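You operate a simulated robot arm through the tools that you are given. There is no shell and no other tool. Be economical: measure what you need, move in short steps, check, and stop when the job is done.

The job below is to be done with a simulated robot arm. You get a single attempt, and the scene is never put back.

JOB
Rig the lead tester: orange plug in LEAD, yellow connector in VOLTS, brown fuse carrier pushed to the contacts.
Fine: knob OFF first.
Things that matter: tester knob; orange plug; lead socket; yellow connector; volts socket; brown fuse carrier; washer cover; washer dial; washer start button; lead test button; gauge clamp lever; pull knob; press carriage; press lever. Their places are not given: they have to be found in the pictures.

It is judged by the outcome, as a careful person would: the job done as asked, and still so three seconds after it is handed in. It fails if anything else is knocked over, pushed out of place, dropped, spilled or broken.

ROBOT AND FRAMES
A 6-joint arm with a two-finger parallel gripper, fixed in place. Base frame: the origin is at the foot of the arm, x ahead of it, y to its left, z up. Units: cm, rad, N and s.
Its first joint turns from -1.152 to 1.152 rad. Payload 2.1 kg.
Tool frame: the origin (TCP) lies between the finger pads and is the grasp point; the fingertips stand 3 cm ahead of it; z points along the fingers, y is the line along which they close. Largest opening 9.4 cm; finger width 2.8, thickness 1; the body of the gripper, 5 by 9.6 cm, starts 5.5 cm behind the TCP.
Orientation is told as [roll, pitch, yaw] about the base's x, y, z axes, in that order, counted from this pose: with the fingers straight down and closing along the base's y, the tool's x points along the base's -x, its y along +y and its z along -z.

CONTROLS
- The arm moves only by the tool step_arm. Its argument "rows" is a list that holds one entry, the list of rows, each a list of 7 numbers: the shift along the tool's x, y, z in units of 30 mm (1.0 is 30 mm), then the turn, a rotation vector about the tool's x, y, z in units of 4 degrees (1.0 is 4 degrees), then the gripper command, from -1 (shut) to 1 (fully open), values between in proportion. In form: [[[x, y, z, rx, ry, rz, jaw], ...]]. A call has 1 to 8 rows; each row shifts and turns the commanded pose from where the row before left it, along the tool's axes as they then stand. A call with a number of a shift or a turn outside -1 to 1 is refused whole. Rows are played at 5 a second. More than 5 cm and 0.15 rad between two rows, or a gripper value outside its range, and nothing of the call is played. Where a pose cannot be reached the arm comes as near as it can. A force on the tool above 40 N (or 10 N above the force at the start of the call, whichever is more), or a blocked arm, ends the call early, and 0.2 s more pass. The fingers move at their own pace (about 7.2 cm/s each) and stop on an object; they squeeze with about 29 N. The grip force told is the motor's: it shows also when the fingers shut on nothing. Time passes only in rows, and 0.2 s behind the last, so rows that do not move let the fingers close. The reply holds the time, the measured pose of the TCP, the force on the tool along the base axes, the opening and the grip force, in the units named above and with some noise.
- Cameras (640 x 400 px; columns grow to the right, rows downward): "scene" is fixed at [4.08, -36.16, 49.11]; the picture's right is [0.92, -0.40, 0.00], its down [-0.24, -0.57, -0.79] and it looks along [0.31, 0.72, -0.62] (base axes); focal length 222 px, centre (320, 200). "wrist" rides on the gripper at [-3.7, 0, -5.8] in the tool frame; the picture's right is [0.00, -1.00, 0.00], its down [0.97, 0.00, -0.24] and it looks along [0.24, 0.00, 0.97] (tool axes); focal length 218 px, centre (320, 200).
- get_image(camera): a new picture of that camera. It takes no simulated time.
- point_at(camera, pixels): for up to 12 pixels [column, row] of the newest picture of that camera ("zoom" is the newest enlarged one), the place [x, y, z] in the base frame of the surface seen there, good to about 0.2 cm, but the place of the scene camera against the robot may be out by one fixed shift of up to 1.8 cm in any direction. It takes no simulated time.
- inspect(camera, box): a new picture of the part [left, top, right, bottom] of that camera's present view, enlarged. It takes no simulated time.
- finish_job(): hands the job in; it is judged then, once.

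Keep the steps short. Do not move on a guess: measure, check each grasp and each placing, and mend mistakes. In all there are 80 turns and 46 pictures (those below and enlarged ones count). Leave the gripper open and the arm clear of the work at the hand-in unless told otherwise, and finish with a single line.

The tools are called after "Call:" as a command line: name --argument value ..., lists and objects as JSON in quotes. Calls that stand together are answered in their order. step_arm: Moves the arm, as the interface text tells. Its arguments: {"type":"object","properties":{"rows":{"type":"array","items":{"type":"array","items":{"type":"array","items":{"type":"number"}}}}},"required":["rows"]} The other tools are called the same way: get_image (camera) takes a picture; point_at (camera, pixels) gives the place of the surface under pixels of a picture; inspect (camera, box) takes an enlarged picture of a part of a camera's view; finish_job () hands the job in.

At the start:

```text
time_s: 0.0
position: [34.1, -13.79, 34.34]
orientation: [0.0, 0.0, 0.0]
force: [-0.1, -0.6, 0.7]
opening: 9.39
grip_force: 0.0
```

scene: 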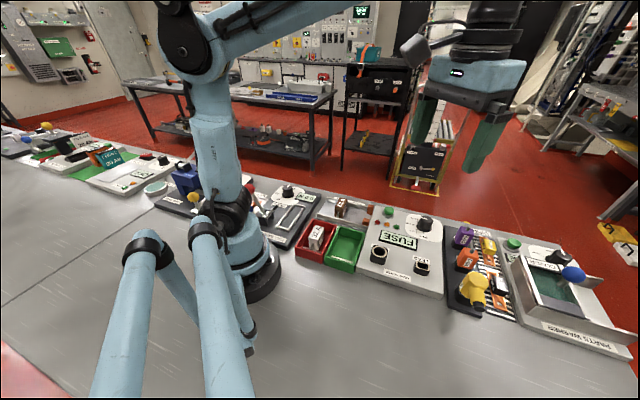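
wrist: 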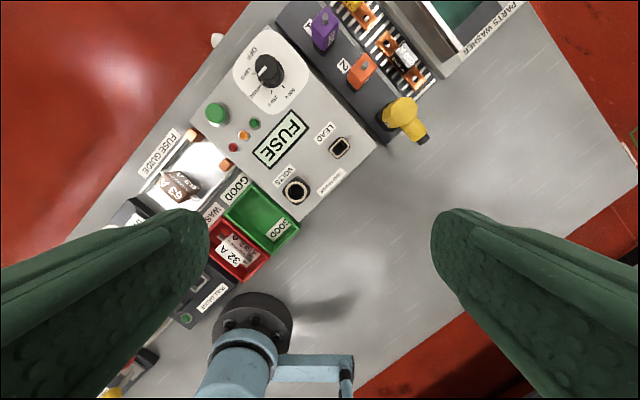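

I see the tester with FUSE display, its knob at wrist (269,70), LEAD socket (338,146), VOLTS socket (295,190), orange plug (360,70), yellow connector (405,118), and brown fuse carrier (180,185). I will enlarge both views.

Call:
inspect --camera "wrist" --box '[200, 0, 440, 150]'

Call:
inspect --camera "wrist" --box '[110, 90, 350, 240]'

Call:
inspect --camera "scene" --box '[290, 170, 530, 320]'

Call:
point_at --camera "wrist" --pixels '[[269, 70], [262, 88], [338, 146], [295, 190], [360, 70], [402, 112], [422, 138], [180, 185], [195, 135], [228, 165], [325, 30], [370, 200]]'

```text
2.67 times, centred on (320, 75) of wrist
```

zoom: 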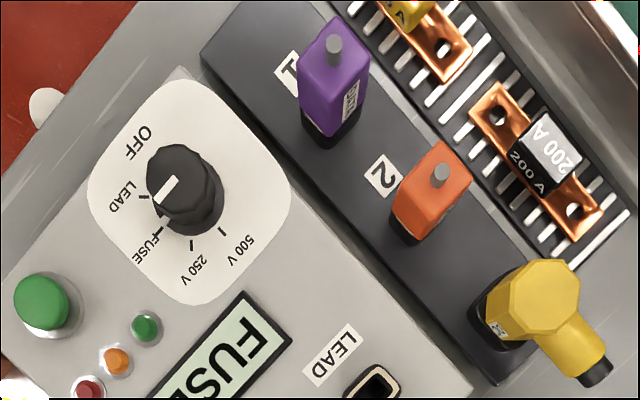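

```text
2.67 times, centred on (230, 165) of wrist
```

zoom: 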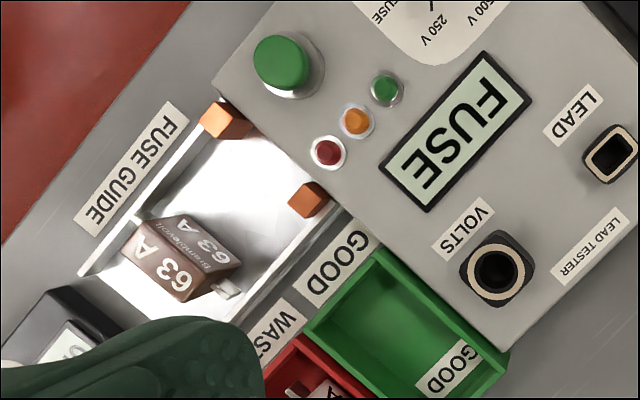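

```text
2.67 times, centred on (410, 245) of scene
```

zoom: 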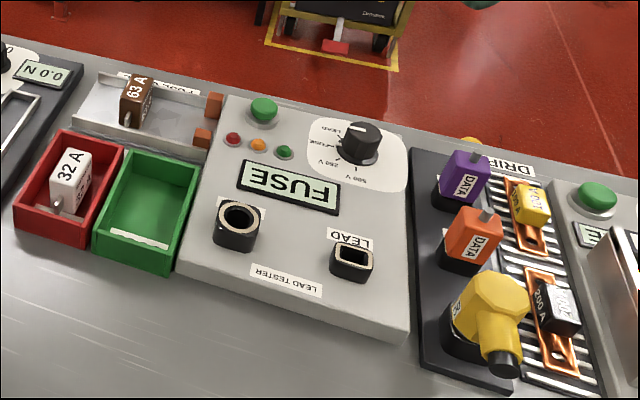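

```text
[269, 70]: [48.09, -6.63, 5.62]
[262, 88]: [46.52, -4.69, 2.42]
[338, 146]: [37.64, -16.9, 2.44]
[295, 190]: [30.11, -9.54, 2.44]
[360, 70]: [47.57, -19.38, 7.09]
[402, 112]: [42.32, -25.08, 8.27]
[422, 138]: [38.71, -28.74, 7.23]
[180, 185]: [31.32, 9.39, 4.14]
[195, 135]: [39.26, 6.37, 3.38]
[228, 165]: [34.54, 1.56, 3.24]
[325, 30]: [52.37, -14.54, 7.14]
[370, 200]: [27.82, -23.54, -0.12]
```

The work surface reads near z = -0.1 from the wrist, but I was told -12.3. I'll compare with the scene camera on the same things.

Call:
point_at --camera "scene" --pixels '[[425, 224], [422, 266], [379, 253], [467, 257], [476, 282], [341, 208], [400, 320], [388, 222], [300, 350], [365, 258], [469, 236]]'

Call:
point_at --camera "wrist" --pixels '[[339, 147], [296, 190], [550, 200], [400, 280], [320, 330], [205, 112], [267, 72], [248, 190], [470, 150], [265, 225], [313, 188], [357, 164]]'

```text
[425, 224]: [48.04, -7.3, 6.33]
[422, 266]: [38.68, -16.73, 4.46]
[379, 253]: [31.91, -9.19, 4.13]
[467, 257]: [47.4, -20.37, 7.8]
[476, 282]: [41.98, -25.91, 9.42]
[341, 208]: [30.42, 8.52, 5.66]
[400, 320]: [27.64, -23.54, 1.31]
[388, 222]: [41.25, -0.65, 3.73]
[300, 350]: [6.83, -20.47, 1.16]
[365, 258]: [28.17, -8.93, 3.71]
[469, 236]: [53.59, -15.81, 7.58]
```

```text
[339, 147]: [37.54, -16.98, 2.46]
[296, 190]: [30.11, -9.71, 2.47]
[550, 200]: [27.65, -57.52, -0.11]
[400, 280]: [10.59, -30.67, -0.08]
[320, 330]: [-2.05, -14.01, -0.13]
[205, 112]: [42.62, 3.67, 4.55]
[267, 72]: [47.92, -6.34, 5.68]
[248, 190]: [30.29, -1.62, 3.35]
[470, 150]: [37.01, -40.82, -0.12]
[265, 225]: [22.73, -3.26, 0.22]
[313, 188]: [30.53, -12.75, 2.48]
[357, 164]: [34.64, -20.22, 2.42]
```

Both cameras agree (apart from the scene shift) that the table is near z = 0, so I'll trust these readings and confirm by touch. The knob mark points to FUSE, and OFF lies clockwise from it. Next I go above the knob at (48,-6.5) with open fingers, for a close look.

Call:
step_arm --rows '[[[-0.6, 0.4, 0.75, 0, 0, 0, 1], [-0.6, 0.4, 0.75, 0, 0, 0, 1], [-0.6, 0.4, 0.75, 0, 0, 0, 1], [-0.6, 0.4, 0.75, 0, 0, 0, 1], [-0.6, 0.4, 0.75, 0, 0, 0, 1], [-0.6, 0.4, 0.75, 0, 0, 0, 1]]]'

Call:
get_image --camera "wrist"

```text
time_s: 1.4
position: [45.01, -6.73, 20.73]
orientation: [0.0, 0.0, -0.001]
force: [0.9, 0.3, -0.2]
opening: 9.39
grip_force: 0.1
```

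```text
40 pictures are left
```

wrist: 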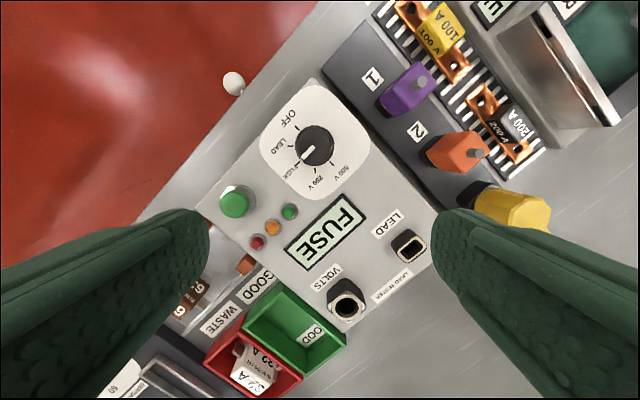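

Call:
inspect --camera "wrist" --box '[256, 80, 384, 210]'

Call:
inspect --camera "wrist" --box '[340, 30, 580, 280]'

Call:
point_at --camera "wrist" --pixels '[[316, 146], [300, 163], [308, 152], [409, 246], [346, 300], [405, 92], [455, 152], [480, 152], [510, 208], [480, 195], [234, 203], [302, 120]]'

```text
3.08 times, centred on (320, 145) of wrist
```

zoom: 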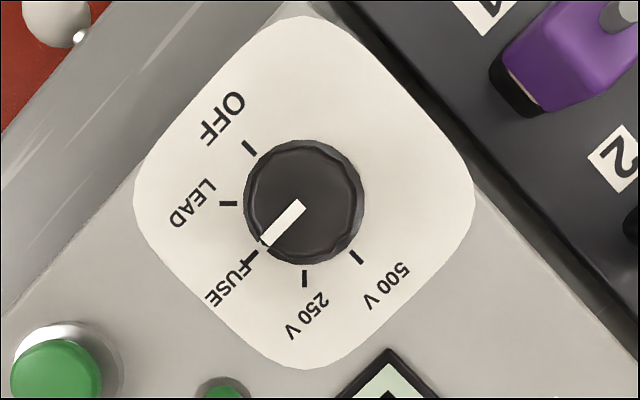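

```text
1.60 times, centred on (460, 155) of wrist
```

zoom: 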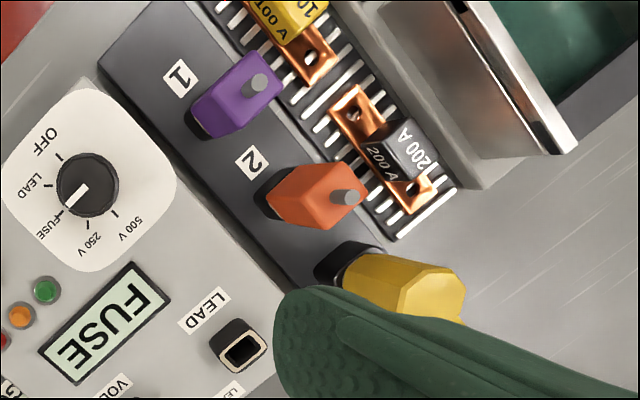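

```text
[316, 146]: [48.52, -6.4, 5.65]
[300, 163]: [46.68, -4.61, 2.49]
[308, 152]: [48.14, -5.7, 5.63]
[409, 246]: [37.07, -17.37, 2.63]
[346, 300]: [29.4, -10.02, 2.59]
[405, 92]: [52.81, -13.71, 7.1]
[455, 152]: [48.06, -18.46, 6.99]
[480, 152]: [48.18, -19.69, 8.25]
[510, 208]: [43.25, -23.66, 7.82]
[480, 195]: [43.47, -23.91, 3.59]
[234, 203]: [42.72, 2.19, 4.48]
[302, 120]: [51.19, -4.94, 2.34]
```

The ticks are 45° apart, so OFF is 90° clockwise (seen from above) of FUSE. The knob is about 3.7 cm across, centred at (48.45,-6.35), top z 5.65. I will centre over it, turn to yaw +45° and lower to TCP z ≈ 12 first.

Call:
step_arm --rows '[[[-0.58, 0.06, 0.5, 0, 0, 0, 0.3], [-0.57, 0.07, 0.5, 0, 0, 0, 0.3], [0, 0, 0.3, 0, 0, -1, 0.3], [0, 0, 0.3, 0, 0, -1, 0.3], [0, 0, 0.3, 0, 0, -1, 0.3], [0, 0, 0.3, 0, 0, -1, 0.3], [0, 0, 0.3, 0, 0, -1, 0.3], [0, 0, 0.3, 0, 0, -1, 0.3]]]'

Call:
step_arm --rows '[[[0, 0, 0, 0, 0, -1, 0.3], [0, 0, 0, 0, 0, -1, 0.3], [0, 0, 0, 0, 0, -1, 0.3], [0, 0, 0, 0, 0, -1, 0.3], [0, 0, 0, 0, 0, -1, 0.3], [0, 0, 0, 0, 0, -0.25, 0.3]]]'

Call:
get_image --camera "wrist"

```text
time_s: 3.2
position: [48.27, -6.17, 12.43]
orientation: [-0.001, 0.0, 0.42]
force: [-0.1, 0.0, 0.3]
opening: 6.1
grip_force: 0.0
```

```text
time_s: 4.6
position: [48.25, -6.18, 12.46]
orientation: [0.002, 0.001, 0.788]
force: [0.6, 0.2, 0.8]
opening: 6.11
grip_force: 0.1
```

```text
37 pictures are left
```

wrist: 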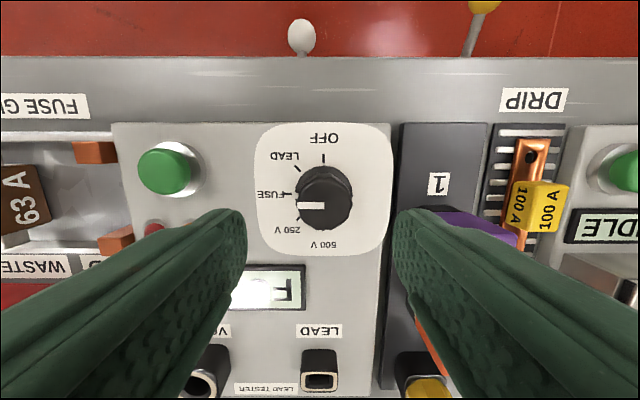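

Now aligned with the panel; the knob sits about 0.25 cm to the picture right (325,197). I correct that, then lower so the tips are at z ≈ 3 and close.

Call:
step_arm --rows '[[[0, -0.09, 0.6, 0, 0, 0, 0.3], [0, 0, 0.6, 0, 0, 0, 0.3], [0, 0, 0.5, 0, 0, 0, 0.3], [0, 0, 0.4, 0, 0, 0, 0.3]]]'

Call:
step_arm --rows '[[[0, 0, 0, 0, 0, 0, -1], [0, 0, 0, 0, 0, 0, -1], [0, 0, 0, 0, 0, 0, -1]]]'

```text
time_s: 5.6
position: [48.55, -6.38, 6.0]
orientation: [0.0, 0.0, 0.786]
force: [-0.8, -0.7, -0.5]
opening: 6.13
grip_force: 0.0
```

```text
time_s: 6.4
position: [48.5, -6.28, 5.97]
orientation: [0.003, -0.001, 0.786]
force: [-2.1, 10.3, 0.8]
opening: 3.23
grip_force: 45.2
```

Gripped, opening 3.23. I turn clockwise (positive rz), 7 rows first.

Call:
step_arm --rows '[[[0, 0, 0, 0, 0, 1, -1], [0, 0, 0, 0, 0, 1, -1], [0, 0, 0, 0, 0, 1, -1], [0, 0, 0, 0, 0, 1, -1], [0, 0, 0, 0, 0, 1, -1], [0, 0, 0, 0, 0, 1, -1], [0, 0, 0, 0, 0, 1, -1]]]'

Call:
inspect --camera "scene" --box '[350, 180, 510, 280]'

```text
time_s: 7.5
position: [48.48, -6.21, 6.12]
orientation: [0.003, 0.003, 0.494]
force: [-1.9, 2.9, -2.9]
opening: 3.24
grip_force: 45.3
stopped in row 5: the force on the tool passed its limit (the readings are from after the stop); the commanded pose is now the measured one
```

```text
4.00 times, centred on (430, 230) of scene
```

zoom: 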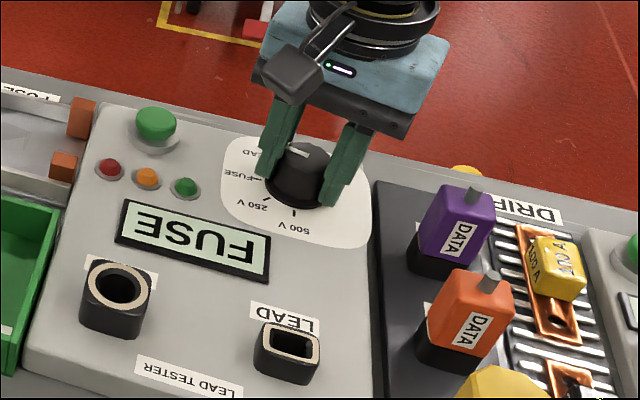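

It turned about 17° then stopped on force (commanded pose reset; force now low). The mark moved along with it. I continue in shorter calls.

Call:
step_arm --rows '[[[0, 0, 0, 0, 0, 1, -1], [0, 0, 0, 0, 0, 1, -1], [0, 0, 0, 0, 0, 1, -1], [0, 0, 0, 0, 0, 1, -1]]]'

```text
time_s: 8.5
position: [48.4, -6.28, 6.07]
orientation: [0.003, 0.003, 0.212]
force: [-7.3, 5.1, 16.9]
opening: 3.22
grip_force: 44.9
```

Call:
step_arm --rows '[[[0, 0, -0.03, 0, 0, 1, -1], [0, 0, 0, 0, 0, 1, -1], [0, 0, 0, 0, 0, 1, -1], [0, 0, 0, 0, 0, 1, -1]]]'

Call:
step_arm --rows '[[[0, 0, 0, 0, 0, 1, -1], [0, 0, 0, 0, 0, 1, -1], [0, 0, 0, 0, 0, 1, -1], [0, 0, 0, 0, 0, 1, -1]]]'

Call:
inspect --camera "scene" --box '[350, 180, 510, 280]'

```text
time_s: 9.5
position: [48.54, -6.25, 5.96]
orientation: [0.003, 0.006, -0.063]
force: [2.1, 13.0, -26.3]
opening: 3.23
grip_force: 45.3
```

```text
time_s: 10.2
position: [48.51, -6.16, 6.01]
orientation: [0.003, 0.007, -0.237]
force: [2.0, 2.0, -3.3]
opening: 3.25
grip_force: 45.5
stopped in row 3: the force on the tool passed its limit (the readings are from after the stop); the commanded pose is now the measured one
```

```text
4.00 times, centred on (430, 230) of scene
```

zoom: 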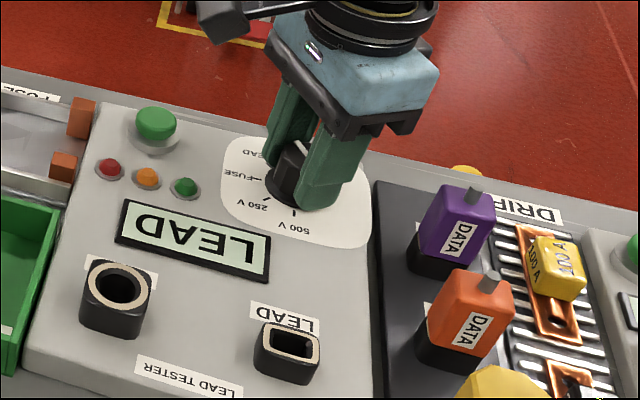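

The display now reads LEAD; about 58° done. About 31° remain to OFF.

Call:
step_arm --rows '[[[0, 0, 0, 0, 0, 1, -1], [0, 0, 0, 0, 0, 1, -1], [0, 0, 0, 0, 0, 1, -1], [0, 0, 0, 0, 0, 1, -1]]]'

Call:
step_arm --rows '[[[0, 0, 0, 0, 0, 1, -1], [0, 0, 0, 0, 0, 1, -1], [0, 0, 0, 0, 0, 1, -1], [0, 0, 0, 0, 0, 1, -1]]]'

Call:
inspect --camera "scene" --box '[350, 180, 510, 280]'

```text
time_s: 11.2
position: [48.47, -6.14, 5.98]
orientation: [0.005, 0.006, -0.517]
force: [1.0, 4.4, -11.7]
opening: 3.2
grip_force: 44.8
```

```text
time_s: 12.2
position: [48.49, -6.13, 6.1]
orientation: [0.002, 0.008, -0.794]
force: [11.8, 12.5, -14.8]
opening: 3.24
grip_force: 45.5
```

```text
4.00 times, centred on (430, 230) of scene
```

zoom: 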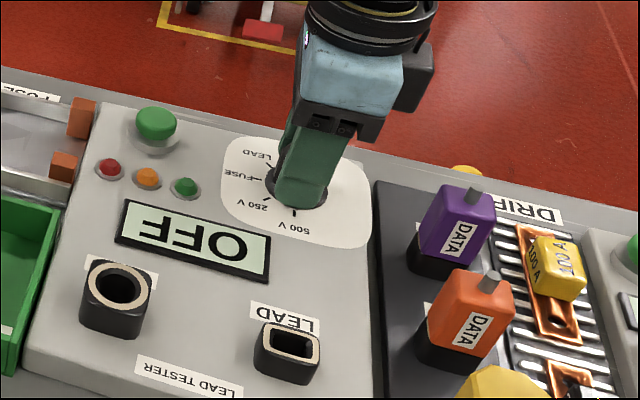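

The display reads OFF at the full 90°. I release the knob and rise straight up, then look.

Call:
step_arm --rows '[[[0, 0, 0, 0, 0, 0, 0.3], [0, 0, 0, 0, 0, 0, 0.3], [0, 0, 0, 0, 0, 0, 0.3], [0, 0, -1, 0, 0, 0, 0.3], [0, 0, -1, 0, 0, 0, 0.3], [0, 0, -1, 0, 0, 0, 0.3], [0, 0, -1, 0, 0, 0, 0.3]]]'

Call:
get_image --camera "wrist"

```text
time_s: 13.8
position: [48.64, -6.26, 18.27]
orientation: [0.0, 0.01, -0.798]
force: [1.3, 0.7, 0.2]
opening: 6.08
grip_force: 0.1
```

```text
33 pictures are left
```

wrist: 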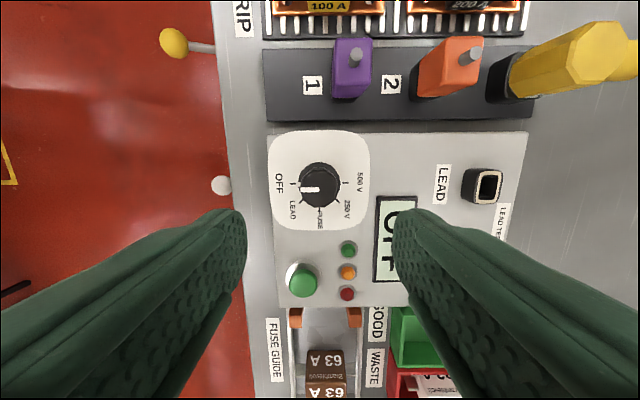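

Knob confirmed at OFF. Now I measure the orange plug (449,67) and LEAD socket (488,185).

Call:
inspect --camera "wrist" --box '[320, 20, 560, 220]'

Call:
inspect --camera "scene" --box '[400, 220, 520, 320]'

Call:
point_at --camera "wrist" --pixels '[[445, 48], [432, 95], [470, 55], [442, 68], [415, 78], [483, 170], [474, 198], [489, 185], [500, 172], [497, 200], [510, 85], [575, 60]]'

```text
2.00 times, centred on (440, 120) of wrist
```

zoom: 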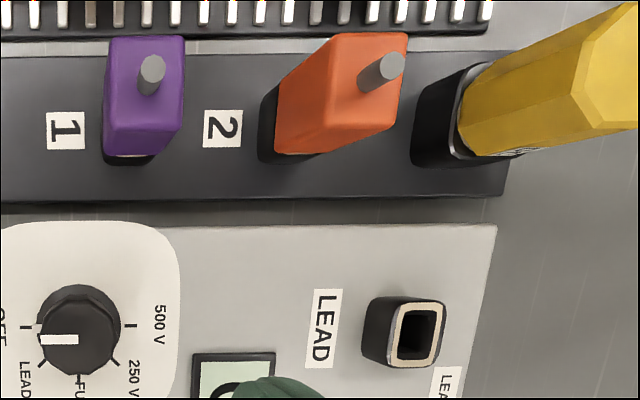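

```text
4.00 times, centred on (460, 270) of scene
```

zoom: 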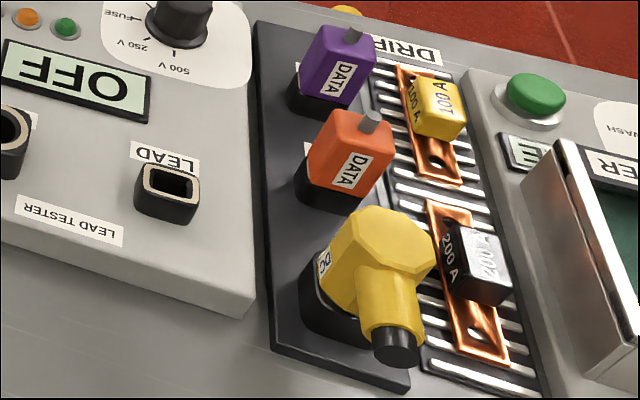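

```text
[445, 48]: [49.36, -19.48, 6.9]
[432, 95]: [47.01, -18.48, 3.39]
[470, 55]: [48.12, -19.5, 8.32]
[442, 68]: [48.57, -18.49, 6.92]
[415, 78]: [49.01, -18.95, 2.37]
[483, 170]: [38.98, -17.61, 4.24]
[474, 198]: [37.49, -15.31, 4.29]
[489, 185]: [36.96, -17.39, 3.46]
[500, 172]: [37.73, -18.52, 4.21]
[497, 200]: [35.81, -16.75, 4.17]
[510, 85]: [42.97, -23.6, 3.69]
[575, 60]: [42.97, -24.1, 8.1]
```

LEAD and the orange plug share the same orientation (long side along u=(0.71,-0.71)), so only a shift is needed. I move over the plug at about (48.1,-19.5) for a view from right above, at z ≈ 15.

Call:
step_arm --rows '[[[-0.75, -0.81, 0.2, 0, 0, 0, 0.3], [-0.75, -0.81, 0.2, 0, 0, 0, 0.3], [-0.75, -0.81, 0.2, 0, 0, 0, 0.3], [-0.75, -0.81, 0.2, 0, 0, 0, 0.3]]]'

Call:
get_image --camera "wrist"

```text
time_s: 14.8
position: [47.89, -19.61, 15.57]
orientation: [0.0, 0.008, -0.797]
force: [-0.2, -0.1, 0.3]
opening: 6.12
grip_force: 0.1
```

```text
30 pictures are left
```

wrist: 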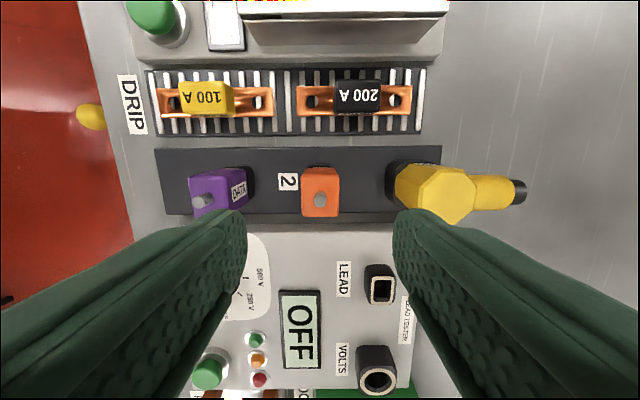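

The plug is centred in column (320). I measure its top-face edges, the sockets and yellow.

Call:
point_at --camera "wrist" --pixels '[[320, 200], [304, 195], [337, 195], [320, 187], [320, 213], [290, 205], [381, 290], [378, 379], [435, 190], [490, 192], [519, 192], [370, 180]]'

Call:
inspect --camera "wrist" --box '[280, 140, 540, 310]'

```text
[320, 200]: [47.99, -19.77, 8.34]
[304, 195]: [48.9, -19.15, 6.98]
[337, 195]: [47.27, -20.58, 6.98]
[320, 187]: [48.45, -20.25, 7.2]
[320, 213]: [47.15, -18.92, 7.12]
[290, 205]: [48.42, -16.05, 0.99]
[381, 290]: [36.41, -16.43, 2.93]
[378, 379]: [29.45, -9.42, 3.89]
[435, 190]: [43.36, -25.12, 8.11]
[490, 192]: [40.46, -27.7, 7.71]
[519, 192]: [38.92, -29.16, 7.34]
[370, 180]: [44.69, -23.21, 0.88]
```

```text
2.35 times, centred on (410, 225) of wrist
```

zoom: 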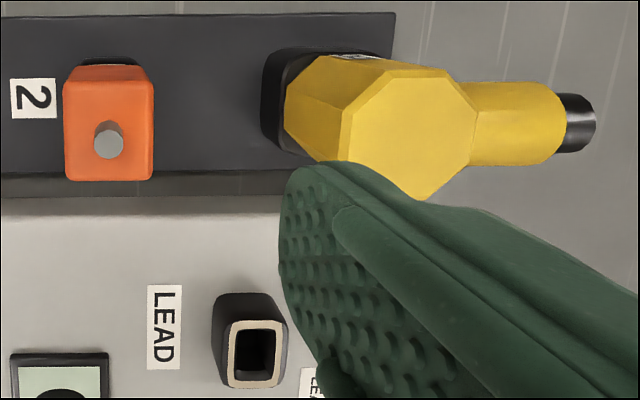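

Orange plug centre is (48.0,-19.75), width ≈ 2.6, clearances around it are good. I shift 0.18 cm and go down to TCP z 6.6.

Call:
step_arm --rows '[[[-0.06, 0, 0.8, 0, 0, 0, 0.2], [0, 0, 0.8, 0, 0, 0, 0.2], [0, 0, 0.7, 0, 0, 0, 0.2], [0, 0, 0.69, 0, 0, 0, 0.2], [0, 0, 0, 0, 0, 0, -1], [0, 0, 0, 0, 0, 0, -1], [0, 0, 0, 0, 0, 0, -1]]]'

```text
time_s: 16.4
position: [47.87, -19.51, 6.62]
orientation: [0.0, 0.009, -0.798]
force: [-3.5, -3.3, 0.6]
opening: 2.96
grip_force: 28.9
```

Gripped at opening 2.96. I pull straight up about 5 cm and check.

Call:
step_arm --rows '[[[0, 0, -0.3, 0, 0, 0, -1], [0, 0, -0.3, 0, 0, 0, -1], [0, 0, -0.4, 0, 0, 0, -1], [0, 0, -0.5, 0, 0, 0, -1], [0, 0, -0.5, 0, 0, 0, -1]]]'

Call:
inspect --camera "scene" --box '[380, 180, 540, 300]'

```text
time_s: 17.6
position: [47.84, -19.66, 12.67]
orientation: [0.0, 0.008, -0.798]
force: [-0.8, 0.5, -0.8]
opening: 2.96
grip_force: 29.2
```

```text
3.33 times, centred on (460, 240) of scene
```

zoom: 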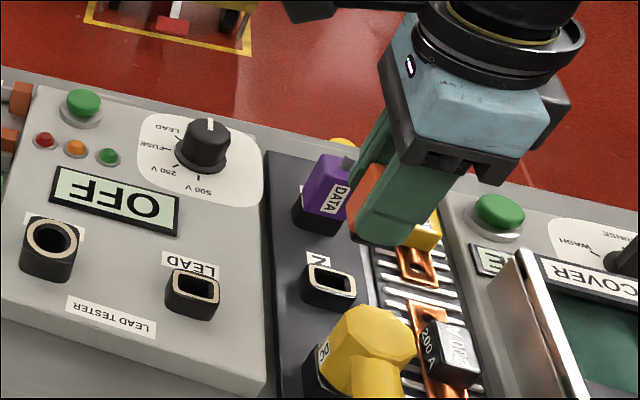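

The plug is out, and its holder socket 2 has the same shape as LEAD. I zoom in to measure the offset between them with the same camera.

Call:
inspect --camera "scene" --box '[405, 240, 477, 285]'

```text
8.89 times, centred on (441, 262) of scene
```

zoom: 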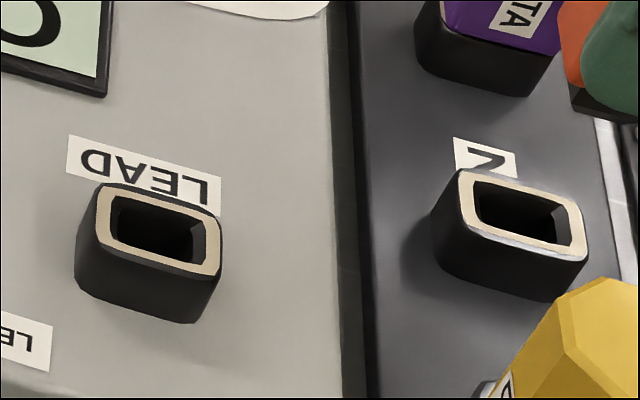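

Call:
point_at --camera "zoom" --pixels '[[108, 216], [211, 244], [163, 203], [154, 256], [470, 200], [575, 230], [525, 183], [518, 240], [280, 200], [400, 200]]'

Call:
get_image --camera "wrist"

```text
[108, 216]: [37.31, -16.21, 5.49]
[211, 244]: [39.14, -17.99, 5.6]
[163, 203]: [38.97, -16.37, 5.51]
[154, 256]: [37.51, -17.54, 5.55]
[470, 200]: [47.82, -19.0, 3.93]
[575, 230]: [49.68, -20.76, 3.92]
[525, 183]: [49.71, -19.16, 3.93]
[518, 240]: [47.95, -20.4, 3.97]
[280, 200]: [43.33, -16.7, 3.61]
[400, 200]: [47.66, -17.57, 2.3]
```

```text
26 pictures are left
```

wrist: 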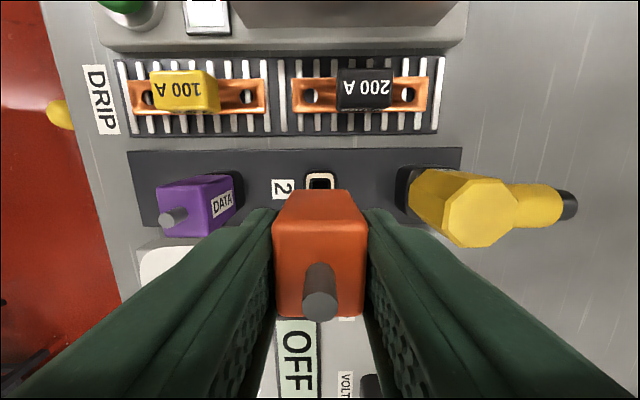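

Offset socket 2 → LEAD: (-10.56, +2.80, +1.61). I carry the plug there at the present height.

Call:
step_arm --rows '[[[0.625, -0.374, 0, 0, 0, 0, -1], [0.625, -0.374, 0, 0, 0, 0, -1], [0.625, -0.374, 0, 0, 0, 0, -1], [0.625, -0.374, 0, 0, 0, 0, -1], [0.625, -0.374, 0, 0, 0, 0, -1], [0, 0, 0, 0, 0, 0, -1]]]'

Call:
inspect --camera "scene" --box '[370, 200, 480, 290]'

```text
time_s: 19.0
position: [37.36, -16.74, 12.66]
orientation: [0.0, 0.009, -0.797]
force: [0.4, -0.3, -0.4]
opening: 2.94
grip_force: 29.2
```

```text
4.44 times, centred on (425, 245) of scene
```

zoom: 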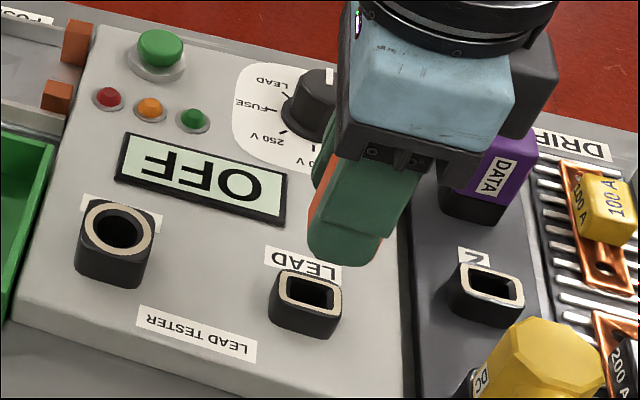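

Position matches the computed target. I lower in steps toward z 8.2, watching the force.

Call:
step_arm --rows '[[[0, 0, 0.3, 0, 0, 0, -1], [0, 0, 0.3, 0, 0, 0, -1], [0, 0, 0.2, 0, 0, 0, -1]]]'

Call:
inspect --camera "scene" --box '[370, 210, 480, 290]'

```text
time_s: 19.8
position: [37.23, -16.83, 10.37]
orientation: [0.0, 0.009, -0.799]
force: [-0.2, -0.5, -0.3]
opening: 2.97
grip_force: 29.1
```

```text
5.00 times, centred on (425, 250) of scene
```

zoom: 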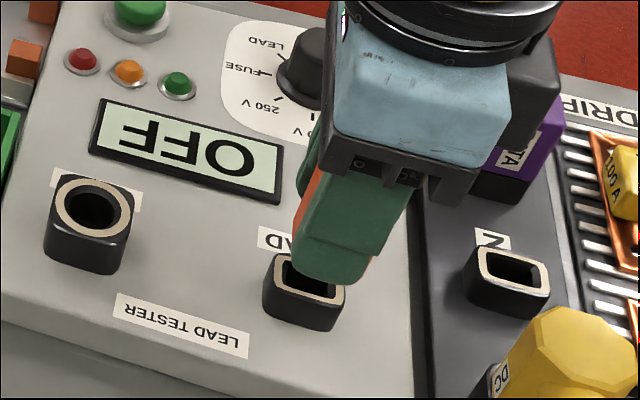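

Call:
step_arm --rows '[[[0, 0, 0.2, 0, 0, 0, -1], [0, 0, 0.2, 0, 0, 0, -1], [0, 0, 0.15, 0, 0, 0, -1], [0, 0, 0.15, 0, 0, 0, -1]]]'

```text
time_s: 20.8
position: [37.31, -16.69, 8.15]
orientation: [0.0, 0.01, -0.798]
force: [-0.2, -0.4, 0.0]
opening: 2.96
grip_force: 29.4
```

It went in without resistance to 8.15. I press gently a bit further to feel the seat.

Call:
step_arm --rows '[[[0, 0, 0.05, 0, 0, 0, -1], [0, 0, 0.05, 0, 0, 0, -1]]]'

Call:
inspect --camera "scene" --box '[370, 210, 480, 290]'

```text
time_s: 21.4
position: [37.45, -16.66, 7.87]
orientation: [-0.001, 0.008, -0.798]
force: [1.0, 2.5, 26.0]
opening: 2.97
grip_force: 29.3
```

```text
5.00 times, centred on (425, 250) of scene
```

zoom: 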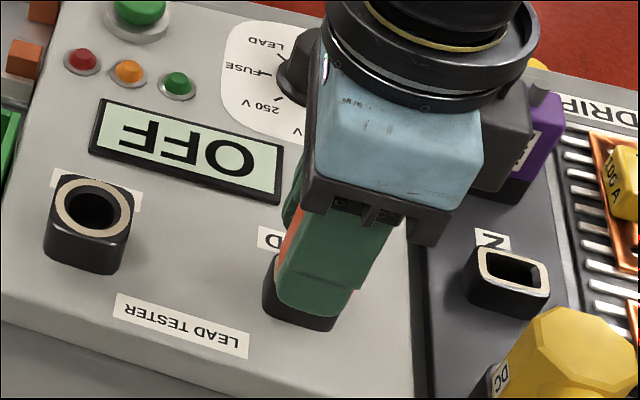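

Seated firmly (26 N upward reaction at the bottom). I release and rise straight up, then look.

Call:
step_arm --rows '[[[0, 0, 0, 0, 0, 0, 0.3], [0, 0, 0, 0, 0, 0, 0.3], [0, 0, 0, 0, 0, 0, 0.3], [0, 0, -0.5, 0, 0, 0, 0.3], [0, 0, -1, 0, 0, 0, 0.3], [0, 0, -1, 0, 0, 0, 0.3]]]'

Call:
inspect --camera "scene" --box '[370, 210, 530, 320]'

Call:
get_image --camera "wrist"

```text
time_s: 22.8
position: [37.3, -16.87, 15.32]
orientation: [0.0, 0.01, -0.797]
force: [0.2, -0.1, -0.5]
opening: 6.09
grip_force: 0.1
```

```text
3.64 times, centred on (450, 265) of scene
```

zoom: 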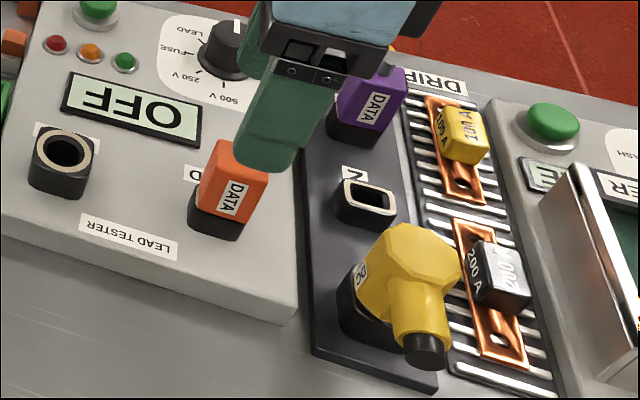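

```text
21 pictures are left
```

wrist: 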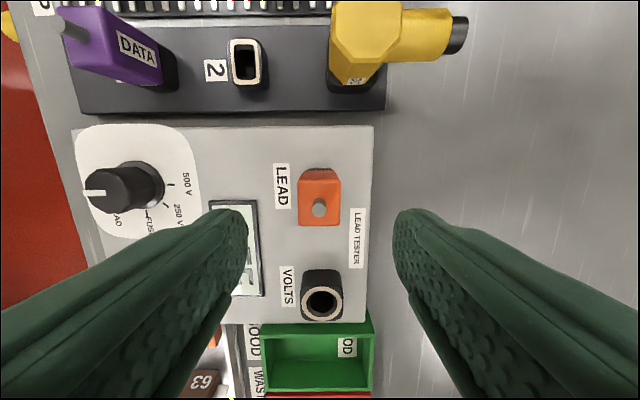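

Orange is seated in LEAD. VOLTS is only about 31 cm from the base axis, so before handling yellow I test whether a vertical tool reaches above VOLTS, staying high.

Call:
step_arm --rows '[[[0.7, 0, 0, 0, 0, 0, 0.3], [0.7, 0, 0, 0, 0, 0, 0.3], [0.7, 0, 0, 0, 0, 0, 0.3], [0.7, 0, 0, 0, 0, 0, 0.3], [0.69, 0, 0, 0, 0, 0, 0.3], [0, 0, 0, 0, 0, 0, 0.3]]]'

Call:
step_arm --rows '[[[0, 0, 0.7, 0, 0, 0, 0.3], [0, 0, 0.7, 0, 0, 0, 0.3], [0, 0, 0.3, 0, 0, 0, 0.3], [0, 0, 0, 0, 0, 0, 0.3]]]'

Call:
get_image --camera "wrist"

```text
time_s: 24.2
position: [30.02, -9.28, 15.51]
orientation: [0.001, 0.009, -0.797]
force: [0.7, 0.4, -0.1]
opening: 6.1
grip_force: 0.0
```

```text
time_s: 25.2
position: [29.95, -9.23, 10.35]
orientation: [0.001, 0.01, -0.798]
force: [0.0, 1.0, 0.5]
opening: 6.08
grip_force: 0.2
```

```text
20 pictures are left
```

wrist: 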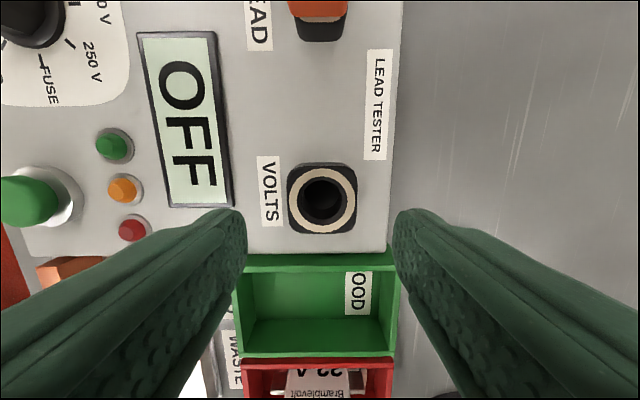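

Reachable here, vertical, at z 10. VOLTS is a plain round hole at (323,200). I measure its rim.

Call:
point_at --camera "wrist" --pixels '[[294, 200], [351, 200], [323, 172], [323, 229], [323, 200], [303, 180], [343, 221], [380, 200]]'

Call:
inspect --camera "scene" --box '[450, 250, 530, 310]'

```text
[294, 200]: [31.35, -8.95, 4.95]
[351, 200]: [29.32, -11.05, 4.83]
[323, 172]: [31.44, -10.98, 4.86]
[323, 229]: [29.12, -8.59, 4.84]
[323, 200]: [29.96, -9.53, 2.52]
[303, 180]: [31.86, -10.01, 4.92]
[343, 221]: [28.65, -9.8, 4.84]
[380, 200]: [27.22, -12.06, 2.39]
```

```text
6.67 times, centred on (490, 280) of scene
```

zoom: 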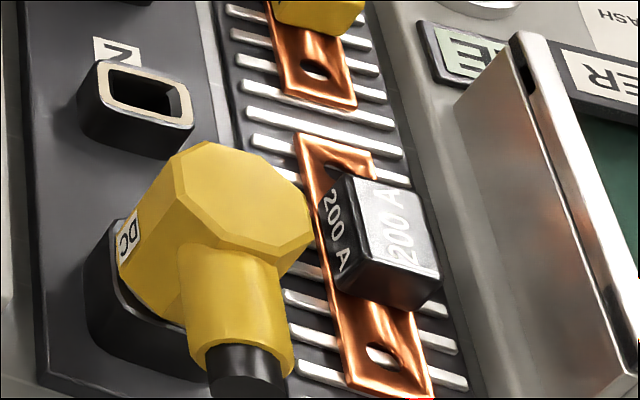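

VOLTS centre is (30.29,-9.9), rim z 4.87. Yellow's arm points along -v, so I must grip it across u, at yaw +45°. I rise and turn back 90°.

Call:
step_arm --rows '[[[0, 0, -0.9, 0, 0, 0, 0.5], [0, 0, -0.9, 0, 0, -1, 0.5], [0, 0, -0.9, 0, 0, -1, 0.5], [0, 0, 0, 0, 0, -1, 0.5], [0, 0, 0, 0, 0, -1, 0.5], [0, 0, 0, 0, 0, -1, 0.5], [0, 0, 0, 0, 0, -1, 0.5], [0, 0, 0, 0, 0, -1, 0.5]]]'

Call:
step_arm --rows '[[[0, 0, 0, 0, 0, -1, 0.5], [0, 0, 0, 0, 0, -1, 0.5], [0, 0, 0, 0, 0, -1, 0.5], [0, 0, 0, 0, 0, -1, 0.5], [0, 0, 0, 0, 0, -1, 0.5], [0, 0, 0, 0, 0, -1, 0.5], [0, 0, 0, 0, 0, -1, 0.5], [0, 0, 0, 0, 0, -1, 0.5]]]'

Call:
step_arm --rows '[[[0, 0, 0, 0, 0, -1, 0.5], [0, 0, 0, 0, 0, -1, 0.5], [0, 0, 0, 0, 0, -1, 0.5], [0, 0, 0, 0, 0, -1, 0.5], [0, 0, 0, 0, 0, -1, 0.5], [0, 0, 0, 0, 0, -1, 0.5], [0, 0, 0, 0, 0, -1, 0.5], [0, 0, 0, 0, 0, -0.7, 0.5]]]'

```text
time_s: 27.0
position: [30.13, -9.26, 18.42]
orientation: [0.003, 0.006, -0.308]
force: [0.4, -0.3, 0.0]
opening: 7.05
grip_force: 0.0
```

```text
time_s: 28.8
position: [30.15, -9.31, 18.47]
orientation: [0.007, 0.003, 0.251]
force: [0.5, -0.3, 0.0]
opening: 7.04
grip_force: 0.0
```

```text
time_s: 30.6
position: [30.04, -9.35, 18.61]
orientation: [0.009, -0.001, 0.788]
force: [-0.5, -0.2, -0.4]
opening: 7.04
grip_force: 0.0
```

Now I move at this height over the yellow connector.

Call:
step_arm --rows '[[[0.067, -0.84, 0, 0, 0, 0, 0.5], [0.067, -0.84, 0, 0, 0, 0, 0.5], [0.067, -0.84, 0, 0, 0, 0, 0.5], [0.067, -0.84, 0, 0, 0, 0, 0.5], [0.067, -0.84, 0, 0, 0, 0, 0.5], [0.067, -0.84, 0, 0, 0, 0, 0.5], [0.067, -0.84, 0, 0, 0, 0, 0.5], [0.067, -0.84, 0.3, 0, 0, 0, 0.5]]]'

Call:
get_image --camera "wrist"

```text
time_s: 32.4
position: [43.45, -24.57, 17.41]
orientation: [0.007, 0.0, 0.788]
force: [-0.4, 0.8, 0.3]
opening: 7.06
grip_force: 0.0
```

```text
18 pictures are left
```

wrist: 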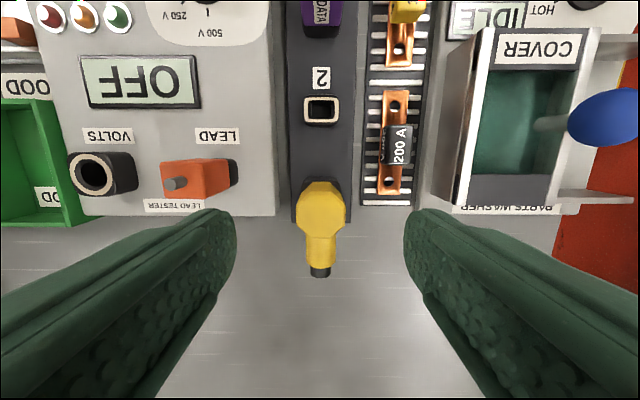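

Call:
inspect --camera "wrist" --box '[260, 120, 430, 290]'

Call:
point_at --camera "wrist" --pixels '[[299, 208], [342, 208], [320, 192], [320, 228], [320, 210], [310, 250], [332, 250], [320, 260], [395, 140], [384, 180], [305, 170], [323, 275]]'

```text
2.35 times, centred on (345, 205) of wrist
```

zoom: 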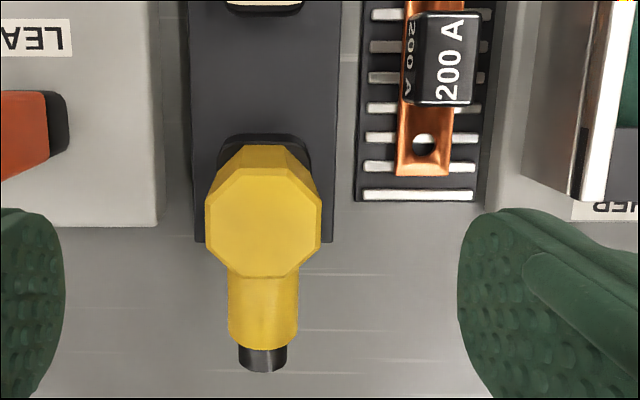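

```text
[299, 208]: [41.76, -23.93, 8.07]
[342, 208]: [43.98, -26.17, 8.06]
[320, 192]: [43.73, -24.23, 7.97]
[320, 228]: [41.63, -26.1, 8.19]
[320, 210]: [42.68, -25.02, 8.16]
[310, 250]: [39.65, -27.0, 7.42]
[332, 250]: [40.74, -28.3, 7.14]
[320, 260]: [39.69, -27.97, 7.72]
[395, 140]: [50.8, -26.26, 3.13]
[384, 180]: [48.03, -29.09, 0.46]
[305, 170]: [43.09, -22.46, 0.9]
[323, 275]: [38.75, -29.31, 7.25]
```

Yellow body centre ≈ (42.8,-25.1), 3.2 wide across u, top z 8.1; the tester edge (z 2.45) and fuse stay clear. I go down to TCP z 7.0 and grip.

Call:
step_arm --rows '[[[0.28, 0.03, 0.7, 0, 0, 0, 0.15], [0, 0, 0.8, 0, 0, 0, 0.15], [0, 0, 0.8, 0, 0, 0, 0.15], [0, 0, 0.7, 0, 0, 0, 0.15], [0, 0, 0.47, 0, 0, 0, 0.15]]]'

Call:
step_arm --rows '[[[0, 0, 0, 0, 0, 0, -1], [0, 0, 0, 0, 0, 0, -1], [0, 0, 0, 0, 0, 0, -1]]]'

```text
time_s: 33.6
position: [42.57, -25.19, 7.06]
orientation: [0.009, -0.001, 0.787]
force: [-0.3, 0.2, 0.1]
opening: 5.44
grip_force: 0.1
```

```text
time_s: 34.4
position: [42.42, -25.22, 6.96]
orientation: [0.007, 0.005, 0.785]
force: [-5.3, -13.4, -3.6]
opening: 3.57
grip_force: 29.0
```

Gripped at 3.57. I pull straight up, 6 cm.

Call:
step_arm --rows '[[[0, 0, -0.3, 0, 0, 0, -1], [0, 0, -0.3, 0, 0, 0, -1], [0, 0, -0.5, 0, 0, 0, -1], [0, 0, -0.5, 0, 0, 0, -1], [0, 0, -0.5, 0, 0, 0, -1]]]'

Call:
get_image --camera "scene"

Call:
get_image --camera "wrist"

```text
time_s: 35.6
position: [42.59, -25.1, 13.41]
orientation: [0.01, 0.0, 0.789]
force: [0.3, 0.0, -1.5]
opening: 3.58
grip_force: 28.6
```

```text
16 pictures are left
```

scene: 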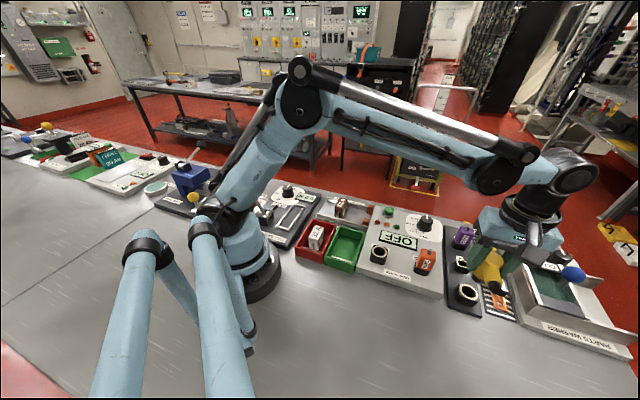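

```text
15 pictures are left
```

wrist: 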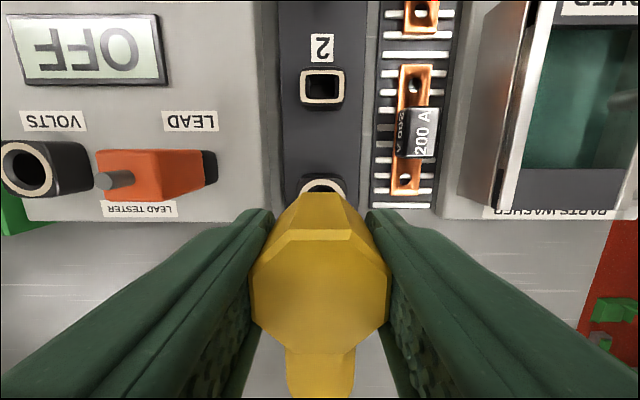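

Yellow is out. I zoom the scene camera over both the empty yellow holder (468,292) and VOLTS (379,253) to measure their offset.

Call:
inspect --camera "scene" --box '[360, 230, 488, 310]'

```text
5.00 times, centred on (424, 270) of scene
```

zoom: 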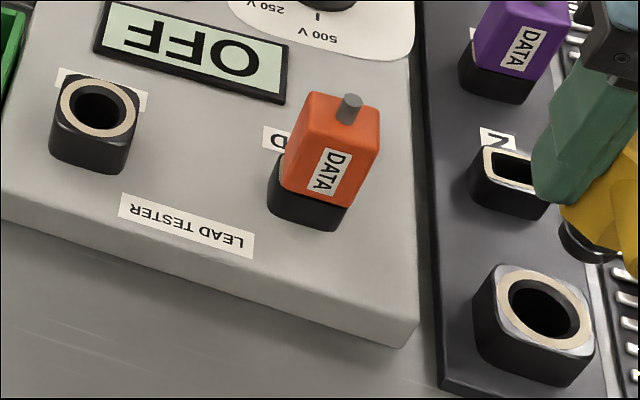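

Call:
point_at --camera "zoom" --pixels '[[66, 101], [130, 110], [101, 78], [95, 132], [501, 299], [586, 319], [549, 272], [538, 345]]'

```text
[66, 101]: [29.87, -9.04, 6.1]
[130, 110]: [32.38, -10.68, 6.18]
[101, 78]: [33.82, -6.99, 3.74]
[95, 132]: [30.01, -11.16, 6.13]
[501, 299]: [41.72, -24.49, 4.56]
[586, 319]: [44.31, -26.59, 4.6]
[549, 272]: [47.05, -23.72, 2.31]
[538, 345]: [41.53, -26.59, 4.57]
```

Two points fell off the rim; I take a finer set around both rings.

Call:
point_at --camera "zoom" --pixels '[[68, 95], [128, 119], [112, 82], [82, 129], [100, 83], [96, 129], [505, 291], [582, 332], [566, 285], [522, 337], [545, 278], [541, 343]]'

Call:
inspect --camera "scene" --box '[440, 270, 504, 310]'

Call:
point_at --camera "zoom" --pixels '[[200, 200], [300, 200]]'

```text
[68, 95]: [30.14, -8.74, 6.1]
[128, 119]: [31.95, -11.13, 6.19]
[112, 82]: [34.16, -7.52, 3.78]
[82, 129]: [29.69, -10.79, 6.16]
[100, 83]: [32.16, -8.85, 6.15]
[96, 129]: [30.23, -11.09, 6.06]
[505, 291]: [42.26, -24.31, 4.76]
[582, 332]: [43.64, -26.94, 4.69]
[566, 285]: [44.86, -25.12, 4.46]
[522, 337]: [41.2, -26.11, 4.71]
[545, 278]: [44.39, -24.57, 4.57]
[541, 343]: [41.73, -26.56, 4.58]
```

```text
10.00 times, centred on (472, 290) of scene
```

zoom: 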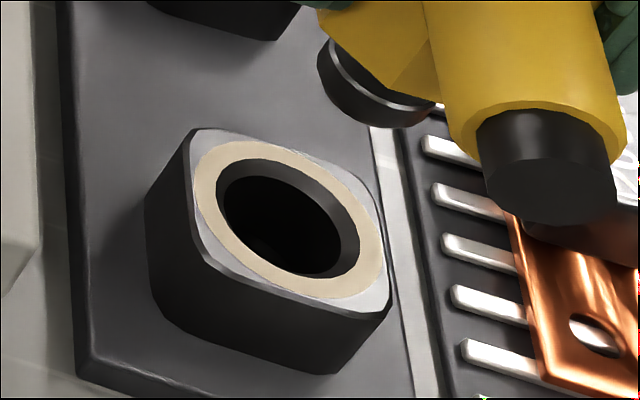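

```text
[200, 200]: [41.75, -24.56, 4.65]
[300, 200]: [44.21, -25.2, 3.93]
```

Offset holder → VOLTS: (-11.90, +15.65, +1.53). The orange plug (top ≈ 9.9) lies on the way, so I rise 5 cm first, then travel.

Call:
step_arm --rows '[[[0, 0, -0.85, 0, 0, 0, -1], [0, 0, -0.85, 0, 0, 0, -1], [-0.1, 0.5, 0, 0, 0, 0, -1], [-0.15, 0.8, 0, 0, 0, 0, -1], [-0.15, 0.8, 0, 0, 0, 0, -1], [-0.15, 0.8, 0, 0, 0, 0, -1], [-0.1, 0.8, 0, 0, 0, 0, -1], [-0.1, 0.8, 0, 0, 0, 0, -1]]]'

Call:
step_arm --rows '[[[-0.096, 0.8, 0, 0, 0, 0, -1], [0, 0.8, 0, 0, 0, 0, -1], [0, 0.4, 0, 0, 0, 0, -1], [0, 0, 0, 0, 0, 0, -1]]]'

```text
time_s: 37.4
position: [34.53, -14.03, 18.43]
orientation: [0.009, -0.001, 0.786]
force: [-0.1, -0.1, -1.5]
opening: 3.56
grip_force: 29.1
```

```text
time_s: 38.4
position: [30.46, -9.69, 18.52]
orientation: [0.009, 0.001, 0.787]
force: [-0.1, 0.5, -1.8]
opening: 3.56
grip_force: 28.8
```

At the target within noise. I lower to z ≈ 12 and look.

Call:
step_arm --rows '[[[-0.03, 0, 0.7, 0, 0, 0, -1], [0, 0, 0.7, 0, 0, 0, -1], [0, 0, 0.5, 0, 0, 0, -1], [0, 0, 0.2, 0, 0, 0, -1], [0, 0, 0, 0, 0, 0, -1]]]'

Call:
inspect --camera "scene" --box '[340, 200, 436, 260]'

```text
time_s: 39.6
position: [30.57, -9.47, 12.35]
orientation: [0.01, -0.001, 0.785]
force: [-0.6, -0.2, -1.2]
opening: 3.61
grip_force: 28.7
```

```text
6.67 times, centred on (388, 230) of scene
```

zoom: 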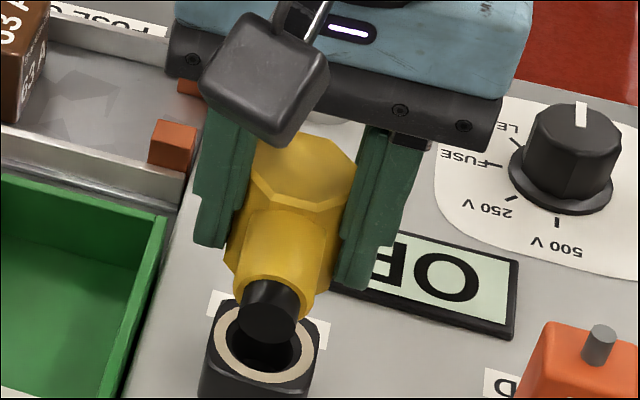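

Lined up as far as visible. I lower gently, watching the force.

Call:
step_arm --rows '[[[0, 0, 0.2, 0, 0, 0, -1], [0, 0, 0.2, 0, 0, 0, -1], [0, 0, 0.2, 0, 0, 0, -1], [0, 0, 0.2, 0, 0, 0, -1]]]'

Call:
step_arm --rows '[[[0, 0, 0.15, 0, 0, 0, -1], [0, 0, 0.15, 0, 0, 0, -1], [0, 0, 0.15, 0, 0, 0, -1]]]'

```text
time_s: 40.6
position: [30.49, -9.69, 9.9]
orientation: [0.009, 0.007, 0.786]
force: [-13.1, -14.6, 6.0]
opening: 3.61
grip_force: 29.4
```

```text
time_s: 41.4
position: [30.59, -9.76, 8.66]
orientation: [0.008, 0.007, 0.786]
force: [-17.7, -18.7, 18.8]
opening: 3.57
grip_force: 29.2
```

It is entering, but the socket pushes the tool along -v (25 N). I yield 0.2 cm that way and press a bit more.

Call:
step_arm --rows '[[[0.07, 0, 0, 0, 0, 0, -1], [0, 0, 0.07, 0, 0, 0, -1], [0, 0, 0.05, 0, 0, 0, -1]]]'

Call:
inspect --camera "scene" --box '[340, 210, 436, 270]'

```text
time_s: 42.2
position: [30.47, -9.64, 8.15]
orientation: [0.007, 0.0, 0.789]
force: [-9.6, -9.7, 25.8]
opening: 3.59
grip_force: 29.0
```

```text
6.67 times, centred on (388, 240) of scene
```

zoom: 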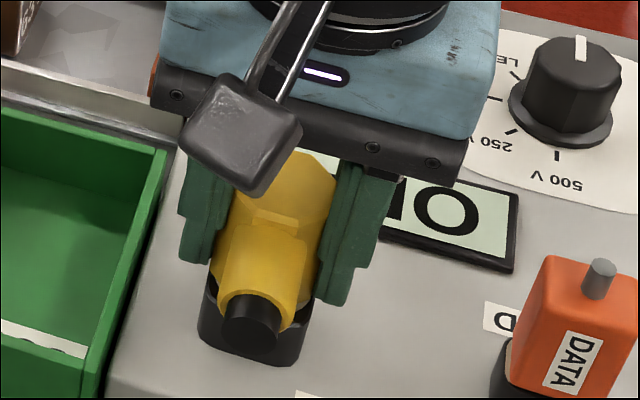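

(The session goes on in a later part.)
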